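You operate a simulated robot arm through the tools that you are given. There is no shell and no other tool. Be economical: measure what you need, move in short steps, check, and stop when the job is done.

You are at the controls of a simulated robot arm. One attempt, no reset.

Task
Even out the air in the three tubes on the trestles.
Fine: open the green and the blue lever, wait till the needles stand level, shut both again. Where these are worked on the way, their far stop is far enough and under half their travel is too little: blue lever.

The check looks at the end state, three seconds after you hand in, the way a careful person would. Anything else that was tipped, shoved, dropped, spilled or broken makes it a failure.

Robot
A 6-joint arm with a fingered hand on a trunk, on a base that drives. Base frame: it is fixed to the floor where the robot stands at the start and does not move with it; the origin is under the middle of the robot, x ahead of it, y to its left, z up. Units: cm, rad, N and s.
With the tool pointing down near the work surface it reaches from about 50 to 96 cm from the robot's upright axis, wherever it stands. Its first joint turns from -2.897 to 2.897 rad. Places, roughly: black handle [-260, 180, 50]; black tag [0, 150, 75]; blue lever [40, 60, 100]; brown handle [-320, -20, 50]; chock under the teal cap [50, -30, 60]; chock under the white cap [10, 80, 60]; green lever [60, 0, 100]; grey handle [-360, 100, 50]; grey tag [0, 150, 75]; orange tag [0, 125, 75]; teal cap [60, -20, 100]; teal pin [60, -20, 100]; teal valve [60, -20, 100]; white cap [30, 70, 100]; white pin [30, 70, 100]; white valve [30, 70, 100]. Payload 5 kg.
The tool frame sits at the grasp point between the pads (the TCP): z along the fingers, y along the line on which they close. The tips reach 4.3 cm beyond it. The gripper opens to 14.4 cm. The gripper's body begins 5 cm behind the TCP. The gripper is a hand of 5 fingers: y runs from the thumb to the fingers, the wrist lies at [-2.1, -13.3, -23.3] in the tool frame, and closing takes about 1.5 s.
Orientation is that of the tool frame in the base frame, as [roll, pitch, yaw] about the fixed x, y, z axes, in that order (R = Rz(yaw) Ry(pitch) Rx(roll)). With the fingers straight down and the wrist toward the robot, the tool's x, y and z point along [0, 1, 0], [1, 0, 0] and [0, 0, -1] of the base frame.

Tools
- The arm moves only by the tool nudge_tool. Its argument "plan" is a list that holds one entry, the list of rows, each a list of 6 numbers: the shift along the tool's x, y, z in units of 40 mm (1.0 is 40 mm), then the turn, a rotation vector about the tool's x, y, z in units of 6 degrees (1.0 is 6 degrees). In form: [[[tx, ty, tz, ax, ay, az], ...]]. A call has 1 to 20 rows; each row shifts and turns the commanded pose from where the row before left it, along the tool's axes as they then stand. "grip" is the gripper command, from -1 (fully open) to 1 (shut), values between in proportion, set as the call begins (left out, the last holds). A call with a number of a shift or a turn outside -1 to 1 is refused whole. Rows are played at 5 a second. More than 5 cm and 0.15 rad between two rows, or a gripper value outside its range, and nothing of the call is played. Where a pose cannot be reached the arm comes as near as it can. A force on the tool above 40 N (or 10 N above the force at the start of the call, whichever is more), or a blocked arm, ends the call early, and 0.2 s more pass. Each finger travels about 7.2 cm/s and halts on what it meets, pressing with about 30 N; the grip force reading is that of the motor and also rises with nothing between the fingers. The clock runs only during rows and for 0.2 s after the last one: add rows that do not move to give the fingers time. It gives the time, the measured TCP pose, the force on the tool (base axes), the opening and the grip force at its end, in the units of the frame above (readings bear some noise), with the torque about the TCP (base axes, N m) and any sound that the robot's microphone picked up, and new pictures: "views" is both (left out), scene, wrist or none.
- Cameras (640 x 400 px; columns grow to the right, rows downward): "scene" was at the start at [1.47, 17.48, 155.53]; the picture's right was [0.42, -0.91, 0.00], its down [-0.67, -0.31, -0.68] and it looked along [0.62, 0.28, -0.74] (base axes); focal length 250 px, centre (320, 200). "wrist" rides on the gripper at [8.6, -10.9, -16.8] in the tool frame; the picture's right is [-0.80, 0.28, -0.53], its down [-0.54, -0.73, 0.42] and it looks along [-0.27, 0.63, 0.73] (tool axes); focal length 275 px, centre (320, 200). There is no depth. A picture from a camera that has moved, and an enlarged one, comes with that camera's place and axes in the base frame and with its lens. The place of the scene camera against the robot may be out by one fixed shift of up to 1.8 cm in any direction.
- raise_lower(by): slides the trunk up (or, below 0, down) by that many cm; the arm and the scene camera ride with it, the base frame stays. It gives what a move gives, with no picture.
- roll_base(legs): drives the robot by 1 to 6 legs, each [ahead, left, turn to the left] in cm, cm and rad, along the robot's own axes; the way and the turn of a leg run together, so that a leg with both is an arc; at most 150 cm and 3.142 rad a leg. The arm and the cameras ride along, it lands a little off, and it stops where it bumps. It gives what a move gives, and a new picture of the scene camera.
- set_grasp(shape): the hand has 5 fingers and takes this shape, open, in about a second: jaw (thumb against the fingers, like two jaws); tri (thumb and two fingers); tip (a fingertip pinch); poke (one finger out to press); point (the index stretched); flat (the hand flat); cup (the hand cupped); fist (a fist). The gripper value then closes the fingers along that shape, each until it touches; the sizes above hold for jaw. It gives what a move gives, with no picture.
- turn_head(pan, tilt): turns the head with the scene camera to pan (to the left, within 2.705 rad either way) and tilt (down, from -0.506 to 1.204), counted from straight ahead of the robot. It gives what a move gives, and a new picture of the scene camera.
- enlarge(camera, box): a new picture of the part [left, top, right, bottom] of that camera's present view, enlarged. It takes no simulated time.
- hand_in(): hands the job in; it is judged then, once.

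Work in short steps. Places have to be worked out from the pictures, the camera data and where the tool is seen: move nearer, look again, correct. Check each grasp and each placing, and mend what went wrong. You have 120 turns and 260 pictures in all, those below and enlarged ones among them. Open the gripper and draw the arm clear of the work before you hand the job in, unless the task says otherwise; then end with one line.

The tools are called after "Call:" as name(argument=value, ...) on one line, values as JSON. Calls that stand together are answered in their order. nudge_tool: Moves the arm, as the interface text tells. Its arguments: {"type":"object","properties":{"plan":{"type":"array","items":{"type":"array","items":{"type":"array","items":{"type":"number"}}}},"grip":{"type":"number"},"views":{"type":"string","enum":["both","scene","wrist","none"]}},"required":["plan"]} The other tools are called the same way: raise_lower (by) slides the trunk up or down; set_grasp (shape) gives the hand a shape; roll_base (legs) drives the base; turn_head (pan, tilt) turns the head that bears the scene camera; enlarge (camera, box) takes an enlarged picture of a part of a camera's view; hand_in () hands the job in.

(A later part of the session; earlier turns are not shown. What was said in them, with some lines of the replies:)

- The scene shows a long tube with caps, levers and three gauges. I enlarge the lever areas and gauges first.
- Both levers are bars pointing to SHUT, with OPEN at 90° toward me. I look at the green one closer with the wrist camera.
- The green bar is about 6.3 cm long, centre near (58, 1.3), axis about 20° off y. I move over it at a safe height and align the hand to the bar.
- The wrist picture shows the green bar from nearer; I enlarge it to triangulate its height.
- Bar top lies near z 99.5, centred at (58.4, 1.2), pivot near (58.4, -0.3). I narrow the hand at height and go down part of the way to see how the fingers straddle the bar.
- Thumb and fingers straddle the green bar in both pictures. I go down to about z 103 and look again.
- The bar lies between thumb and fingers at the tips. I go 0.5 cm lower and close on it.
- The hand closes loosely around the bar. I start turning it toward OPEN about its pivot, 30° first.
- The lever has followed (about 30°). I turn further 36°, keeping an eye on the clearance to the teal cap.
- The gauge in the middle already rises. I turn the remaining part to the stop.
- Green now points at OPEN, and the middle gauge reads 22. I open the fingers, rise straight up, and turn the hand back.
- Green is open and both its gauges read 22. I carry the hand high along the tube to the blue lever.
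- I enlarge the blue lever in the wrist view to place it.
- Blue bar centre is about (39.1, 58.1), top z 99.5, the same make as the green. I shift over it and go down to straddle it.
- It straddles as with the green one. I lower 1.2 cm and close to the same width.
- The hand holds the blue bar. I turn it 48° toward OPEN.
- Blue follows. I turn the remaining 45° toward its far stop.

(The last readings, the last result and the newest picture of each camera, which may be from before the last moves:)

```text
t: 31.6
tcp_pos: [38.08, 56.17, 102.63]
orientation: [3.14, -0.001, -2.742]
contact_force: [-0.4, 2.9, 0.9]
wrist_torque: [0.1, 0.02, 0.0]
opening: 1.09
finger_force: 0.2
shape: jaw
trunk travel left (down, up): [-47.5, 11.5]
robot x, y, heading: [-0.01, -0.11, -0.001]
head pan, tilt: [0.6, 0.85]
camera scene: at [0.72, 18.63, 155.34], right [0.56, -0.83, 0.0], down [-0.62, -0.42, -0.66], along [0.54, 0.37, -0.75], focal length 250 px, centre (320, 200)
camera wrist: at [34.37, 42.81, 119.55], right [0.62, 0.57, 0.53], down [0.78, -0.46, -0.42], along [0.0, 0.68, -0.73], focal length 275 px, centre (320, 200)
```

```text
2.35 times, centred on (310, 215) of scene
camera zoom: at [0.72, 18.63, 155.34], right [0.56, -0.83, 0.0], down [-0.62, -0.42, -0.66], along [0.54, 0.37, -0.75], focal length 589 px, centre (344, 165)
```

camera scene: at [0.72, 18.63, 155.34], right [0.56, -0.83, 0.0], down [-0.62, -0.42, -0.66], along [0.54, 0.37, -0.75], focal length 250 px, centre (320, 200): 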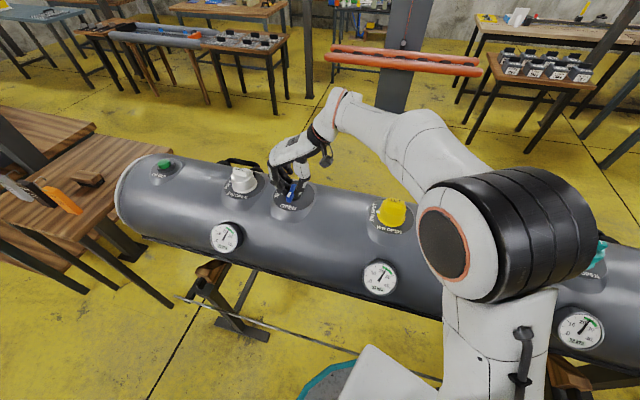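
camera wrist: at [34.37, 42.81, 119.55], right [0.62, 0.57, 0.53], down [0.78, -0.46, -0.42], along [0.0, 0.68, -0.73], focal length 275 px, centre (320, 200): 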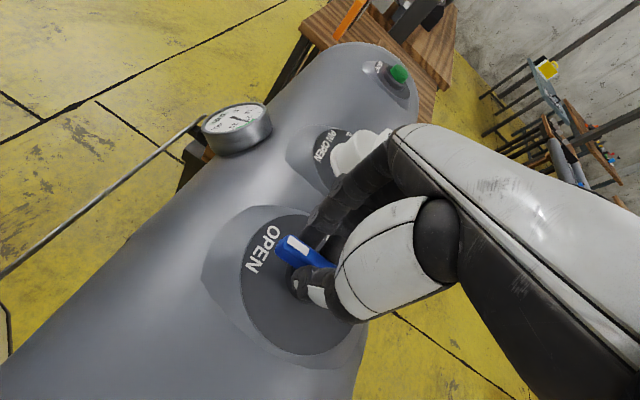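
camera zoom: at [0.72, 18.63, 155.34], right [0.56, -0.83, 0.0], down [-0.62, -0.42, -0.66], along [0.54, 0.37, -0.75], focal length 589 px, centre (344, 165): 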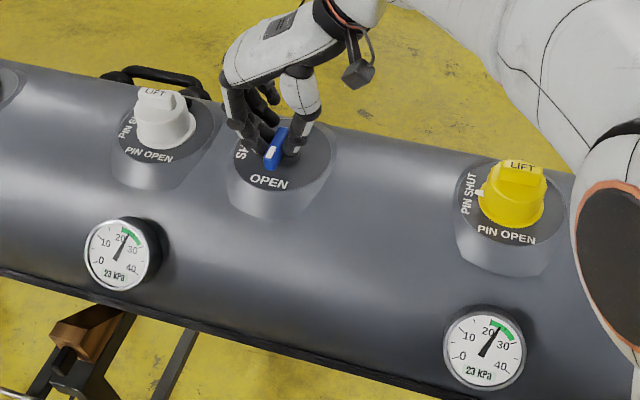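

Blue points at OPEN and the gauges read 23. I press a touch further to the stop and wait for the air to settle.

Call:
nudge_tool(plan=[[[0, -0.02, 0, 0, 0, -0.6], [0, 0, 0, 0, 0, 0], [0, 0, 0, 0, 0, 0], [0, 0, 0, 0, 0, 0], [0, 0, 0, 0, 0, 0], [0, 0, 0, 0, 0, 0], [0, 0, 0, 0, 0, 0], [0, 0, 0, 0, 0, 0], [0, 0, 0, 0, 0, 0], [0, 0, 0, 0, 0, 0], [0, 0, 0, 0, 0, 0], [0, 0, 0, 0, 0, 0], [0, 0, 0, 0, 0, 0], [0, 0, 0, 0, 0, 0], [0, 0, 0, 0, 0, 0], [0, 0, 0, 0, 0, 0], [0, 0, 0, 0, 0, 0], [0, 0, 0, 0, 0, 0], [0, 0, 0, 0, 0, 0], [0, 0, 0, 0, 0, 0]]], views="none")

Call:
enlarge(camera="scene", box=[200, 130, 420, 300])

Call:
enlarge(camera="scene", box=[540, 300, 620, 360])

```text
t: 35.8
tcp_pos: [38.23, 55.96, 102.68]
orientation: [-3.141, 0.001, -2.678]
contact_force: [1.4, 6.3, 1.4]
wrist_torque: [0.21, -0.03, -0.07]
opening: 1.12
finger_force: 0.1
shape: jaw
trunk travel left (down, up): [-47.5, 11.5]
robot x, y, heading: [-0.03, 0.11, 0.003]
head pan, tilt: [0.6, 0.85]
```

```text
2.35 times, centred on (310, 215) of scene
camera zoom: at [0.72, 18.65, 155.34], right [0.56, -0.83, 0.0], down [-0.62, -0.42, -0.66], along [0.54, 0.37, -0.75], focal length 589 px, centre (344, 165)
```

zoom: 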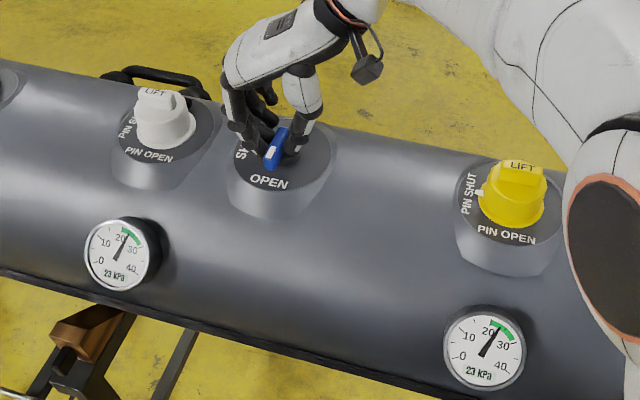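

```text
6.67 times, centred on (580, 330) of scene
camera zoom: at [0.72, 18.65, 155.34], right [0.56, -0.83, 0.0], down [-0.62, -0.42, -0.66], along [0.54, 0.37, -0.75], focal length 1669 px, centre (-1413, -667)
```

zoom: 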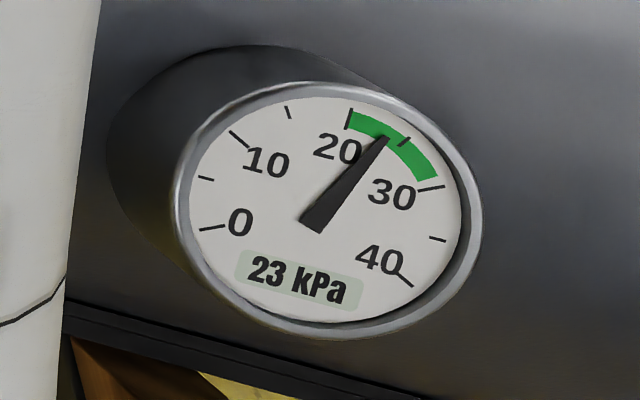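

All three gauges read 23 kPa and I am at the stop (force rises). I wait another few seconds, then turn blue back to SHUT.

Call:
nudge_tool(plan=[[[0, 0, 0, 0, 0, 0], [0, 0, 0, 0, 0, 0], [0, 0, 0, 0, 0, 0], [0, 0, 0, 0, 0, 0], [0, 0, 0, 0, 0, 0], [0, 0, 0, 0, 0, 0], [0, 0, 0, 0, 0, 0], [0, 0, 0, 0, 0, 0], [0, 0, 0, 0, 0, 0], [0, 0, 0, 0, 0, 0], [0, 0, 0, 0, 0, 0], [0, 0, 0, 0, 0, 0], [0, 0, 0, 0, 0, 0], [0, 0, 0, 0, 0, 0], [0, 0, 0, 0, 0, 0], [0, 0, 0, 0, 0, 0], [0, 0, 0, 0, 0, 0], [0, 0, 0, 0, 0, 0], [0, 0, 0, 0, 0, 0], [0, 0, 0, 0, 0, 0]]], views="none")

Call:
nudge_tool(plan=[[[0, 0.039, 0, 0, 0, 1], [0, 0.039, 0, 0, 0, 1], [0, 0.039, 0, 0, 0, 1], [0, 0.039, 0, 0, 0, 1], [0, 0.039, 0, 0, 0, 1], [0, 0.039, 0, 0, 0, 1], [0, 0.039, 0, 0, 0, 1], [0, 0.039, 0, 0, 0, 1], [0, 0.039, 0, 0, 0, 1], [0, 0.039, 0, 0, 0, 1], [0, 0.039, 0, 0, 0, 1], [0, 0.039, 0, 0, 0, 1], [0, 0.039, 0, 0, 0, 1], [0, 0.039, 0, 0, 0, 1], [0, 0.039, 0, 0, 0, 1], [0, 0.039, 0, 0, 0, 1], [0, 0, 0, 0, 0, 0]]])

```text
t: 40.0
tcp_pos: [38.2, 56.15, 102.66]
orientation: [-3.141, 0.001, -2.679]
contact_force: [1.5, 5.2, 1.7]
wrist_torque: [0.24, -0.03, -0.05]
opening: 1.13
finger_force: 0.0
shape: jaw
trunk travel left (down, up): [-47.5, 11.5]
robot x, y, heading: [-0.02, 0.18, 0.003]
head pan, tilt: [0.6, 0.85]
```

```text
t: 43.6
tcp_pos: [38.91, 58.23, 102.68]
orientation: [3.141, -0.001, 1.926]
contact_force: [2.1, 0.0, -0.1]
wrist_torque: [0.0, -0.07, -0.01]
opening: 1.09
finger_force: 0.0
shape: jaw
trunk travel left (down, up): [-47.5, 11.5]
robot x, y, heading: [-0.12, -0.01, 0.002]
head pan, tilt: [0.6, 0.85]
camera scene: at [0.74, 18.61, 155.35], right [0.56, -0.83, 0.0], down [-0.62, -0.42, -0.66], along [0.54, 0.37, -0.75], focal length 250 px, centre (320, 200)
camera wrist: at [25.64, 62.51, 119.57], right [0.54, -0.65, 0.53], down [-0.49, -0.76, -0.42], along [0.68, -0.03, -0.73], focal length 275 px, centre (320, 200)
```

scene: 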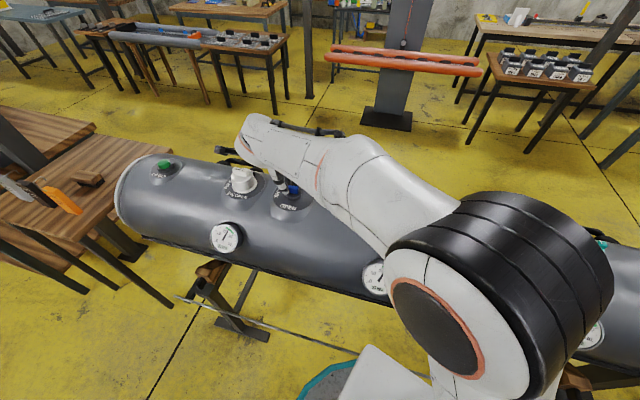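
wrist: 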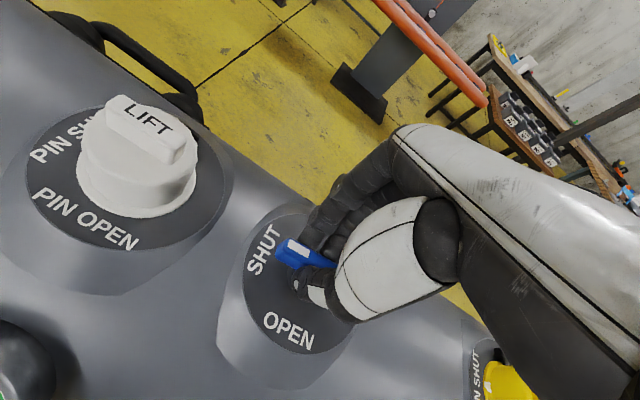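

Blue is back at about its start angle; I press about 7° further to make sure it meets the SHUT stop.

Call:
nudge_tool(plan=[[[0, 0.02, 0, 0, 0, 0.6], [0, 0.02, 0, 0, 0, 0.6], [0, 0, 0, 0, 0, 0], [0, 0, 0, 0, 0, 0]]], views="none")

```text
t: 44.6
tcp_pos: [39.09, 58.33, 102.59]
orientation: [3.141, 0.001, 1.802]
contact_force: [1.6, 1.1, 0.1]
wrist_torque: [0.0, -0.06, 0.06]
opening: 1.11
finger_force: 0.1
shape: jaw
trunk travel left (down, up): [-47.5, 11.5]
robot x, y, heading: [-0.09, -0.23, 0.0]
head pan, tilt: [0.6, 0.85]
```

Little resistance yet; I press a bit more and look.

Call:
nudge_tool(plan=[[[0, 0.03, 0, 0, 0, 0.6], [0, 0.03, 0, 0, 0, 0.6], [0, 0, 0, 0, 0, 0], [0, 0, 0, 0, 0, 0]]], views="wrist")

Call:
enlarge(camera="wrist", box=[220, 190, 380, 370])

```text
t: 45.6
tcp_pos: [39.23, 58.34, 102.61]
orientation: [-3.141, -0.001, 1.678]
contact_force: [0.4, 1.5, 3.0]
wrist_torque: [0.02, -0.03, 0.13]
opening: 1.14
finger_force: 0.0
shape: jaw
trunk travel left (down, up): [-47.5, 11.5]
robot x, y, heading: [-0.18, 0.09, -0.003]
head pan, tilt: [0.6, 0.85]
camera wrist: at [27.42, 65.74, 119.51], right [0.37, -0.76, 0.53], down [-0.66, -0.62, -0.42], along [0.65, -0.2, -0.73], focal length 275 px, centre (320, 200)
```

wrist: 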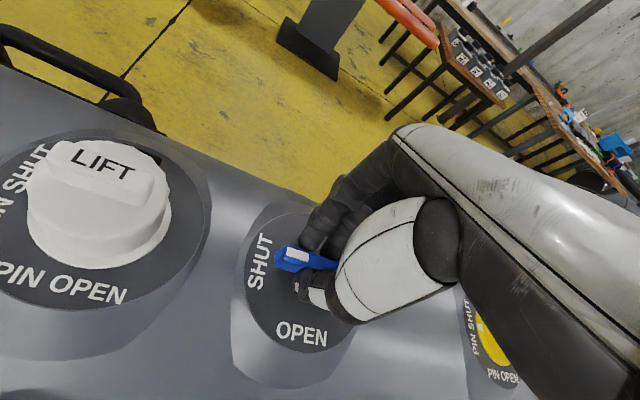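

```text
2.22 times, centred on (300, 280) of wrist
camera zoom: at [27.42, 65.74, 119.51], right [0.37, -0.76, 0.53], down [-0.66, -0.62, -0.42], along [0.65, -0.2, -0.73], focal length 612 px, centre (364, 22)
```

zoom: 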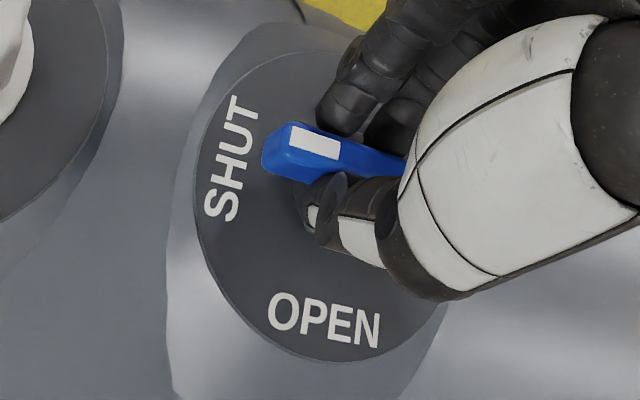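

The bar stands at SHUT with the stop felt (torque 0.13). I ease off, open and rise.

Call:
nudge_tool(plan=[[[0, -0.02, 0, 0, 0, -0.5], [0, 0, 0, 0, 0, 0], [0, 0, 0, 0, 0, 0]]], views="none")

Call:
nudge_tool(plan=[[[0, 0, 0, 0, 0, 0], [0, 0, 0, 0, 0, 0], [0, 0, 0, 0, 0, 0], [0, 0, 0, 0, 0, 0], [0, 0, -0.6, 0, 0, 0], [0, 0, -0.8, 0, 0, 0], [0, 0, -0.8, 0, 0, 0], [0, 0, -0.8, 0, 0, 0], [0, 0, -0.8, 0, 0, 0], [0, 0, -0.6, 0, 0, 0], [0, 0, 0, 0, 0, 0]]], grip=0.1)

Call:
enlarge(camera="wrist", box=[160, 210, 320, 370])

```text
t: 46.4
tcp_pos: [39.16, 58.3, 102.62]
orientation: [3.142, 0.001, 1.729]
contact_force: [0.7, 0.2, 1.5]
wrist_torque: [-0.03, -0.02, 0.06]
opening: 1.14
finger_force: 0.0
shape: jaw
trunk travel left (down, up): [-47.5, 11.5]
robot x, y, heading: [-0.15, -0.0, -0.0]
head pan, tilt: [0.6, 0.85]
```

```text
t: 48.8
tcp_pos: [39.18, 58.4, 120.23]
orientation: [-3.14, 0.001, 1.73]
contact_force: [0.4, -0.4, -0.3]
wrist_torque: [0.01, -0.04, 0.01]
opening: 6.46
finger_force: 0.1
shape: jaw
trunk travel left (down, up): [-47.5, 11.5]
robot x, y, heading: [-0.1, -0.19, 0.001]
head pan, tilt: [0.6, 0.85]
camera scene: at [0.71, 18.6, 155.35], right [0.56, -0.83, 0.0], down [-0.62, -0.42, -0.66], along [0.54, 0.37, -0.75], focal length 250 px, centre (320, 200)
camera wrist: at [27.09, 65.07, 137.16], right [0.41, -0.74, 0.53], down [-0.63, -0.65, -0.42], along [0.66, -0.16, -0.73], focal length 275 px, centre (320, 200)
```

scene: 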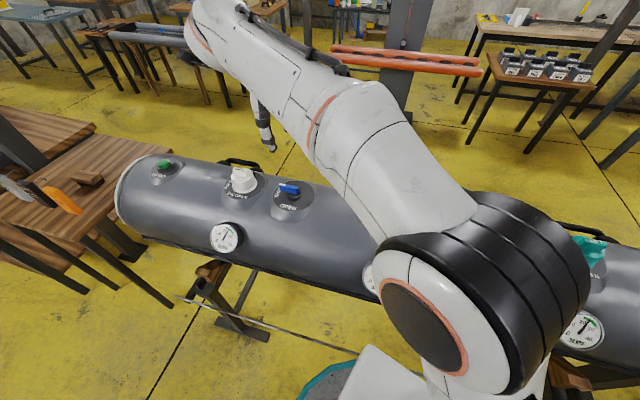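
wrist: 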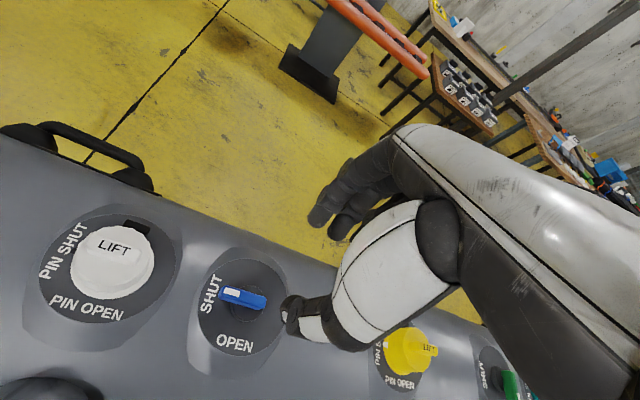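

```text
2.50 times, centred on (240, 290) of wrist
camera zoom: at [27.09, 65.07, 137.16], right [0.41, -0.74, 0.53], down [-0.63, -0.65, -0.42], along [0.66, -0.16, -0.73], focal length 688 px, centre (520, -25)
```

zoom: 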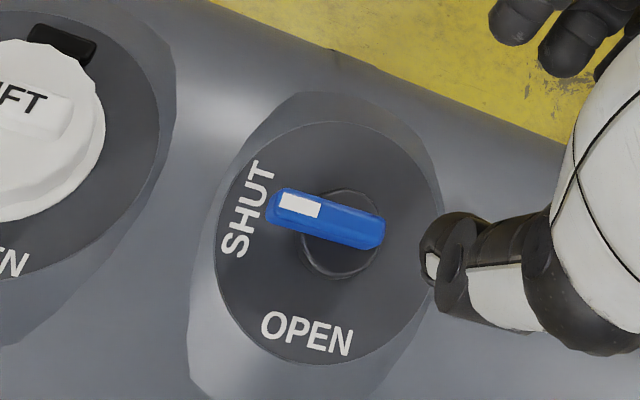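

Blue is shut at its original angle. I carry the hand back high to the green lever and turn it to match the open bar.

Call:
nudge_tool(plan=[[[-0.8, 0.112, 0, 0, 0, 0], [-0.8, 0.112, 0, 0, 0, 0], [-0.8, 0.112, 0, 0, 0, 0], [-0.8, 0.112, 0, 0, 0, 0], [-0.8, 0.112, 0, 0, 0, 0], [-0.8, 0.112, 0, 0, 0, 0], [-0.8, 0.112, 0, 0, 0, 0], [-0.8, 0.112, 0, 0, 0, 0], [-0.8, 0.112, 0, 0, 0, 0], [-0.8, 0.112, 0, 0, 0, 0], [-0.8, 0.112, 0, 0, 0, 0], [-0.8, 0.112, 0, 0, 0, 0], [-0.8, 0.112, 0, 0, 0, 0], [-0.8, 0.112, 0, 0, 0, 0], [-0.8, 0.112, 0, 0, 0, 0], [-0.8, 0.112, 0, 0, 0, 0], [-0.8, 0.112, 0, 0, 0, 0], [-0.8, 0.112, 0, 0, 0, 0], [-0.8, 0.112, 0, 0, 0, 0], [0, 0, 0, 0, 0, 0]]], views="none")

Call:
nudge_tool(plan=[[[0, 0, 0, 0, 0, -0.99], [0, 0, 0, 0, 0, -0.99], [0, 0, 0, 0, 0, -0.99], [0, 0, 0, 0, 0, -0.99], [0, 0, 0, 0, 0, -0.99], [0, 0, 0, 0, 0, -0.99], [0, 0, 0, 0, 0, -0.99], [0, 0, 0, 0, 0, -0.99], [0, 0, 0, 0, 0, -0.99], [0, 0, 0, 0, 0, -0.99], [0, 0, 0, 0, 0, -0.99], [0, 0, 0, 0, 0, -0.99], [0, 0, 0, 0, 0, -0.99], [0, 0, 0, 0, 0, -0.99], [0, 0, 0, 0, 0, -0.99], [0, 0, 0, 0, 0, -0.99], [0, 0, 0, 0, 0, -0.99], [0, 0, 0, 0, 0, 0]]], views="wrist")

Call:
turn_head(pan=-0.1, tilt=0.85)

```text
t: 53.0
tcp_pos: [57.29, -0.39, 120.27]
orientation: [3.141, 0.0, 1.73]
contact_force: [0.7, 0.1, 0.2]
wrist_torque: [0.04, -0.02, 0.01]
opening: 6.44
finger_force: 0.0
shape: jaw
trunk travel left (down, up): [-47.5, 11.5]
robot x, y, heading: [0.19, -0.28, 0.002]
head pan, tilt: [0.6, 0.85]
```

```text
t: 56.8
tcp_pos: [57.37, -0.37, 120.23]
orientation: [-3.14, 0.0, -2.791]
contact_force: [-0.1, -0.3, -0.8]
wrist_torque: [-0.01, 0.04, 0.02]
opening: 6.44
finger_force: 0.0
shape: jaw
trunk travel left (down, up): [-47.5, 11.5]
robot x, y, heading: [0.26, 0.18, -0.001]
head pan, tilt: [0.6, 0.85]
camera wrist: at [52.82, -13.51, 137.11], right [0.65, 0.54, 0.53], down [0.76, -0.5, -0.42], along [0.04, 0.68, -0.73], focal length 275 px, centre (320, 200)
```

wrist: 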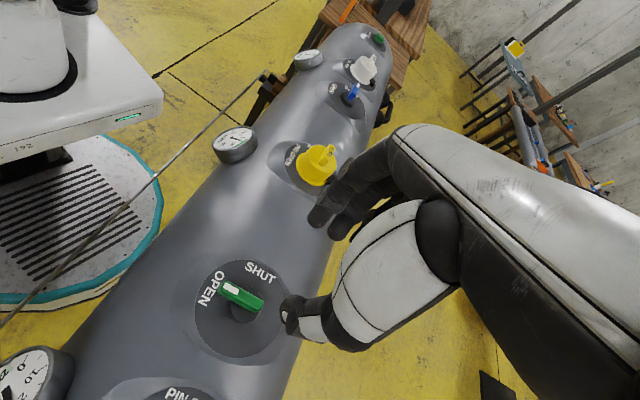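

```text
t: 57.9
tcp_pos: [57.25, -0.49, 120.27]
orientation: [3.142, 0.001, -2.792]
contact_force: [-0.2, -0.5, -0.5]
wrist_torque: [-0.02, 0.02, 0.0]
opening: 6.46
finger_force: 0.1
shape: jaw
trunk travel left (down, up): [-47.5, 11.5]
robot x, y, heading: [-0.05, -0.09, 0.007]
head pan, tilt: [-0.099, 0.85]
camera scene: at [2.05, 13.4, 155.35], right [-0.1, -1.0, 0.0], down [-0.75, 0.07, -0.66], along [0.66, -0.07, -0.75], focal length 250 px, centre (320, 200)
```

scene: 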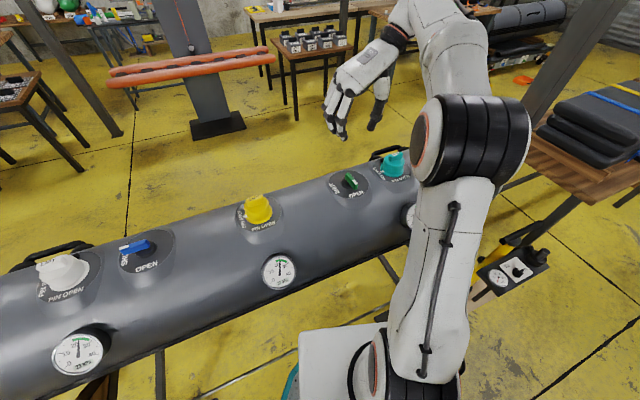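

In tool frame the green bar is centred and aligned. I descend to it and close.

Call:
nudge_tool(plan=[[[0, 0, 0.7, 0, 0, 0], [0, 0, 0.7, 0, 0, 0], [0, 0, 0.7, 0, 0, 0], [0, 0, 0.7, 0, 0, 0], [0, 0, 0.6, 0, 0, 0], [0, 0, 0.5, 0, 0, 0], [0, 0, 0.49, 0, 0, 0], [0, 0, 0, 0, 0, 0], [0, 0, 0, 0, 0, 0]]], views="none")

Call:
nudge_tool(plan=[[[0, 0, 0, 0, 0, 0], [0, 0, 0, 0, 0, 0], [0, 0, 0, 0, 0, 0], [0, 0, 0, 0, 0, 0], [0, 0, 0, 0, 0, 0], [0, 0, 0, 0, 0, 0]]], grip=0.85)

Call:
enlarge(camera="scene", box=[240, 130, 440, 300])

```text
t: 59.9
tcp_pos: [57.19, -0.49, 102.56]
orientation: [-3.141, -0.001, -2.791]
contact_force: [0.6, 0.3, -1.1]
wrist_torque: [0.02, -0.02, -0.01]
opening: 6.44
finger_force: 0.1
shape: jaw
trunk travel left (down, up): [-47.5, 11.5]
robot x, y, heading: [-0.12, -0.11, 0.008]
head pan, tilt: [-0.099, 0.85]
```

```text
t: 61.3
tcp_pos: [57.37, -0.43, 102.63]
orientation: [3.14, 0.0, -2.792]
contact_force: [0.9, -1.2, 1.1]
wrist_torque: [0.01, -0.02, -0.03]
opening: 1.13
finger_force: 0.1
shape: jaw
trunk travel left (down, up): [-47.5, 11.5]
robot x, y, heading: [-0.17, 0.05, -0.001]
head pan, tilt: [-0.099, 0.85]
camera scene: at [2.05, 13.38, 155.35], right [-0.1, -1.0, 0.0], down [-0.75, 0.07, -0.66], along [0.66, -0.07, -0.75], focal length 250 px, centre (320, 200)
camera wrist: at [52.8, -13.65, 119.5], right [0.65, 0.54, 0.53], down [0.76, -0.49, -0.42], along [0.04, 0.68, -0.73], focal length 275 px, centre (320, 200)
```

scene: 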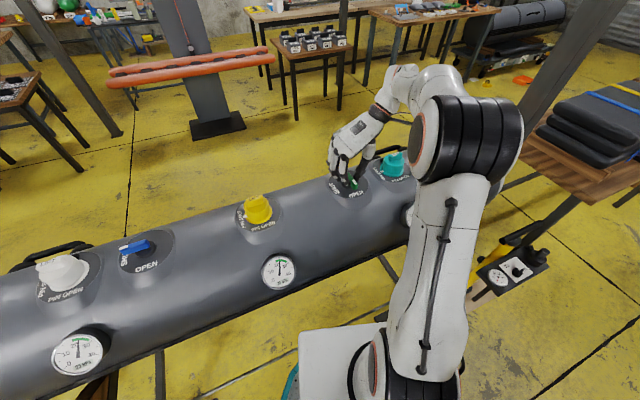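
wrist: 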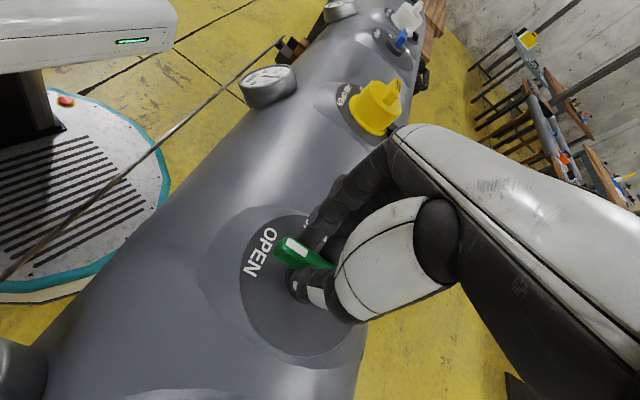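

```text
2.35 times, centred on (340, 215) of scene
camera zoom: at [2.05, 13.38, 155.35], right [-0.1, -1.0, 0.0], down [-0.75, 0.07, -0.66], along [0.66, -0.07, -0.75], focal length 589 px, centre (273, 165)
```

zoom: 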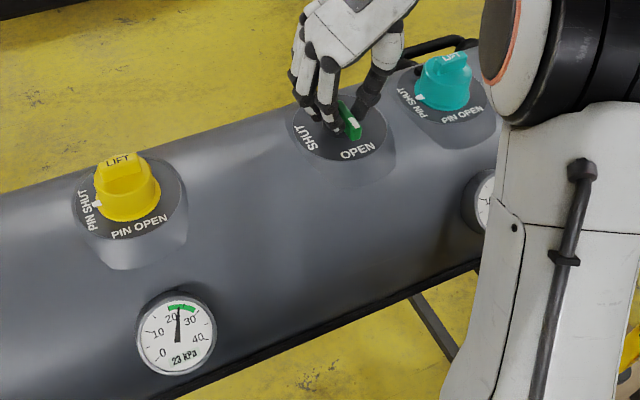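

The hand holds the green bar. I turn it back toward SHUT by 96°.

Call:
nudge_tool(plan=[[[0, 0.039, 0, 0, 0, 1], [0, 0.039, 0, 0, 0, 1], [0, 0.039, 0, 0, 0, 1], [0, 0.039, 0, 0, 0, 1], [0, 0.039, 0, 0, 0, 1], [0, 0.039, 0, 0, 0, 1], [0, 0.039, 0, 0, 0, 1], [0, 0.039, 0, 0, 0, 1], [0, 0.039, 0, 0, 0, 1], [0, 0.039, 0, 0, 0, 1], [0, 0.039, 0, 0, 0, 1], [0, 0.039, 0, 0, 0, 1], [0, 0.039, 0, 0, 0, 1], [0, 0.039, 0, 0, 0, 1], [0, 0.039, 0, 0, 0, 1], [0, 0.039, 0, 0, 0, 1], [0, 0, 0, 0, 0, 0]]], views="wrist")

Call:
nudge_tool(plan=[[[0, 0.025, 0, 0, 0, 0.6], [0, 0.025, 0, 0, 0, 0.6], [0, 0, 0, 0, 0, 0], [0, 0, 0, 0, 0, 0]]], views="wrist")

```text
t: 64.9
tcp_pos: [58.24, 1.62, 102.71]
orientation: [-3.14, 0.001, 1.818]
contact_force: [-0.7, -2.2, 0.2]
wrist_torque: [-0.06, 0.03, 0.03]
opening: 1.11
finger_force: 0.1
shape: jaw
trunk travel left (down, up): [-47.5, 11.5]
robot x, y, heading: [-0.21, -0.49, -0.003]
head pan, tilt: [-0.099, 0.85]
camera wrist: at [45.53, 7.46, 119.56], right [0.47, -0.7, 0.53], down [-0.57, -0.7, -0.42], along [0.67, -0.11, -0.73], focal length 275 px, centre (320, 200)
```

wrist: 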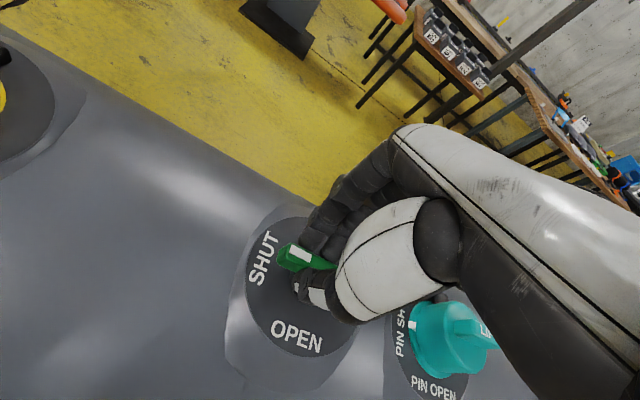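

```text
t: 65.9
tcp_pos: [58.45, 1.75, 102.74]
orientation: [-3.141, 0.001, 1.692]
contact_force: [-1.3, -2.5, 0.0]
wrist_torque: [-0.05, 0.07, 0.11]
opening: 1.1
finger_force: 0.1
shape: jaw
trunk travel left (down, up): [-47.5, 11.5]
robot x, y, heading: [0.3, 0.41, 0.004]
head pan, tilt: [-0.099, 0.85]
camera wrist: at [46.55, 9.02, 119.59], right [0.38, -0.76, 0.53], down [-0.66, -0.63, -0.42], along [0.65, -0.19, -0.73], focal length 275 px, centre (320, 200)
```

wrist: 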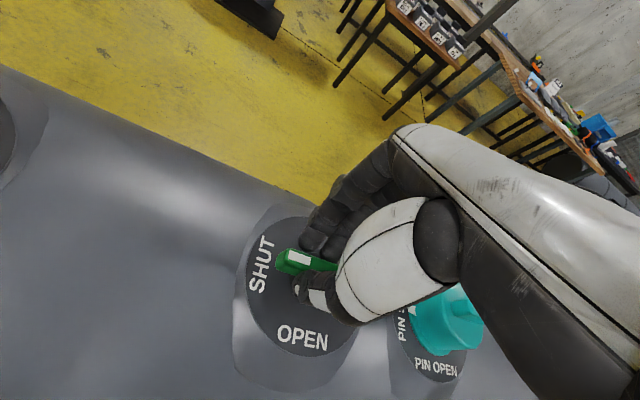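

The stop is felt at the same angle as with blue. I ease off, open, rise and check.

Call:
nudge_tool(plan=[[[0, -0.02, 0, 0, 0, -0.5], [0, 0, 0, 0, 0, 0], [0, 0, 0, 0, 0, 0]]], views="none")

Call:
nudge_tool(plan=[[[0, 0, 0, 0, 0, 0], [0, 0, 0, 0, 0, 0], [0, 0, 0, 0, 0, 0], [0, 0, 0, 0, 0, 0], [0, 0, -0.6, 0, 0, 0], [0, 0, -0.8, 0, 0, 0], [0, 0, -0.8, 0, 0, 0], [0, 0, -0.8, 0, 0, 0], [0, 0, -0.8, 0, 0, 0], [0, 0, -0.8, 0, 0, 0], [0, 0, -0.8, 0, 0, 0], [0, 0, -0.8, 0, 0, 0], [0, 0, 0, 0, 0, 0]]], grip=-0.2)

Call:
enlarge(camera="wrist", box=[160, 210, 320, 370])

Call:
turn_head(pan=0.429, tilt=0.827)

Call:
enlarge(camera="scene", box=[60, 160, 300, 310])

Call:
enlarge(camera="scene", box=[320, 170, 580, 330])

```text
t: 66.7
tcp_pos: [58.42, 1.69, 102.71]
orientation: [-3.141, 0.0, 1.742]
contact_force: [-1.8, -2.0, 0.7]
wrist_torque: [-0.11, 0.07, 0.05]
opening: 1.09
finger_force: 0.2
shape: jaw
trunk travel left (down, up): [-47.5, 11.5]
robot x, y, heading: [-0.19, 0.33, 0.001]
head pan, tilt: [-0.099, 0.85]
```

```text
t: 69.5
tcp_pos: [58.42, 1.77, 127.44]
orientation: [-3.141, 0.0, 1.745]
contact_force: [-0.5, 0.5, 0.1]
wrist_torque: [0.01, 0.0, 0.03]
opening: 8.62
finger_force: 0.0
shape: jaw
trunk travel left (down, up): [-47.5, 11.5]
robot x, y, heading: [0.06, -0.2, -0.001]
head pan, tilt: [-0.099, 0.85]
camera scene: at [2.04, 13.4, 155.35], right [-0.1, -1.0, 0.0], down [-0.75, 0.07, -0.66], along [0.66, -0.07, -0.75], focal length 250 px, centre (320, 200)
camera wrist: at [46.21, 8.38, 144.33], right [0.42, -0.74, 0.53], down [-0.62, -0.66, -0.42], along [0.66, -0.16, -0.73], focal length 275 px, centre (320, 200)
```

scene: 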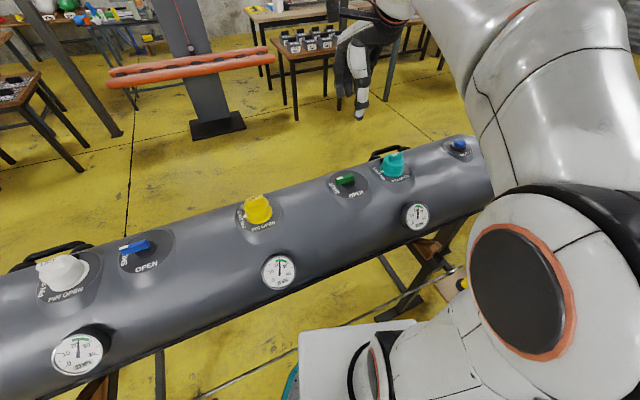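
wrist: 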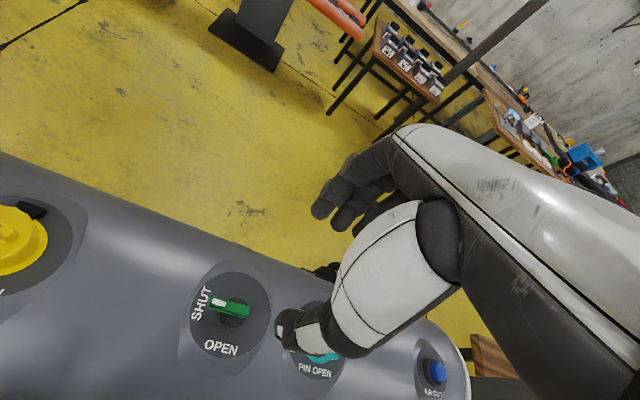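

```text
2.50 times, centred on (240, 290) of wrist
camera zoom: at [46.21, 8.38, 144.33], right [0.42, -0.74, 0.53], down [-0.62, -0.66, -0.42], along [0.66, -0.16, -0.73], focal length 688 px, centre (520, -25)
```

zoom: 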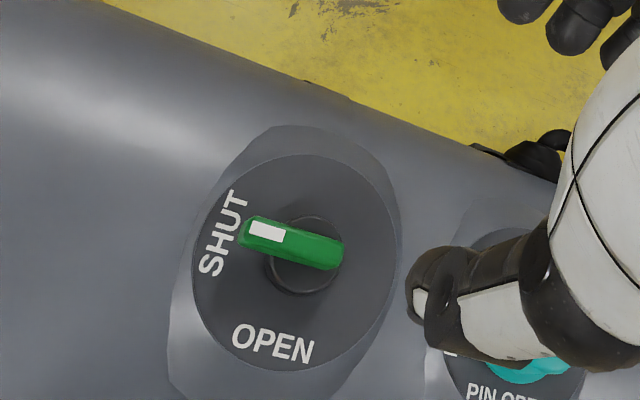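

```text
t: 70.4
tcp_pos: [58.55, 1.82, 127.39]
orientation: [-3.141, -0.001, 1.743]
contact_force: [0.1, -0.1, 0.3]
wrist_torque: [0.01, -0.01, 0.0]
opening: 8.62
finger_force: 0.0
shape: jaw
trunk travel left (down, up): [-47.5, 11.5]
robot x, y, heading: [0.13, -0.14, 0.001]
head pan, tilt: [0.429, 0.827]
camera scene: at [1.48, 17.47, 155.53], right [0.42, -0.91, 0.0], down [-0.67, -0.31, -0.68], along [0.62, 0.28, -0.74], focal length 250 px, centre (320, 200)
```

scene: 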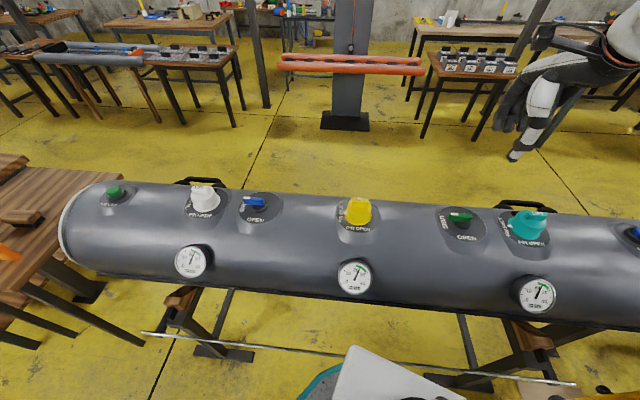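

```text
2.67 times, centred on (180, 235) of scene
camera zoom: at [1.48, 17.47, 155.53], right [0.42, -0.91, 0.0], down [-0.67, -0.31, -0.68], along [0.62, 0.28, -0.74], focal length 668 px, centre (693, 107)
```

zoom: 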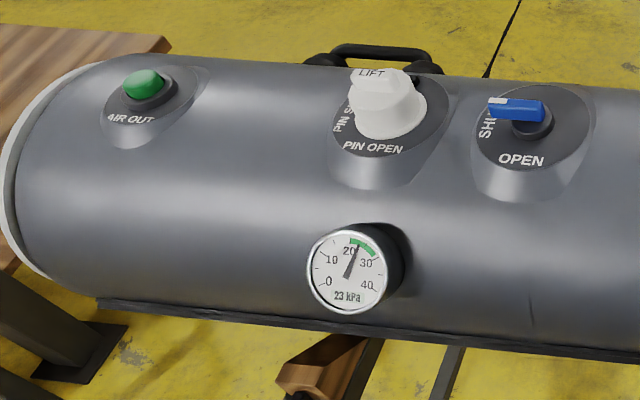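

```text
2.46 times, centred on (450, 250) of scene
camera zoom: at [1.48, 17.47, 155.53], right [0.42, -0.91, 0.0], down [-0.67, -0.31, -0.68], along [0.62, 0.28, -0.74], focal length 616 px, centre (0, 77)
```

zoom: 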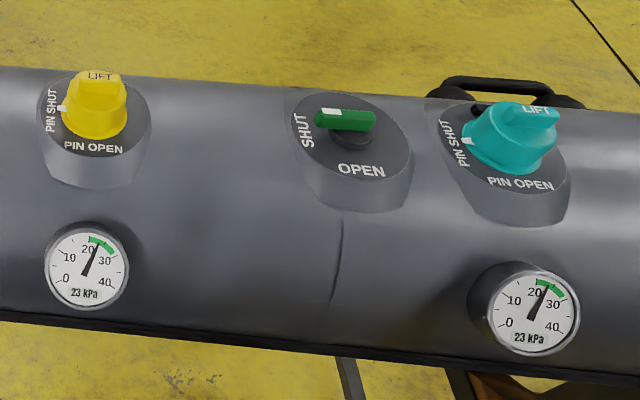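

All three gauges read 23 kPa and both levers are at SHUT, as at the start. I open the hand fully and hand in.

Call:
nudge_tool(plan=[[[0, 0, -0.5, 0, 0, 0], [0, 0, 0, 0, 0, 0], [0, 0, 0, 0, 0, 0], [0, 0, 0, 0, 0, 0], [0, 0, 0, 0, 0, 0]]], grip=-1, views="none")

Call:
hand_in()

```text
t: 71.6
tcp_pos: [58.5, 1.72, 129.36]
orientation: [-3.14, 0.001, 1.745]
contact_force: [0.1, 0.1, -0.1]
wrist_torque: [0.0, -0.05, 0.01]
opening: 14.36
finger_force: 0.0
shape: jaw
trunk travel left (down, up): [-47.5, 11.5]
robot x, y, heading: [0.07, 0.06, -0.001]
head pan, tilt: [0.429, 0.827]
```

```text
The job is handed in.
```

The air is evened out: all three gauges read 23 kPa, the green and blue levers are shut again, nothing else was touched, and the job is handed in.
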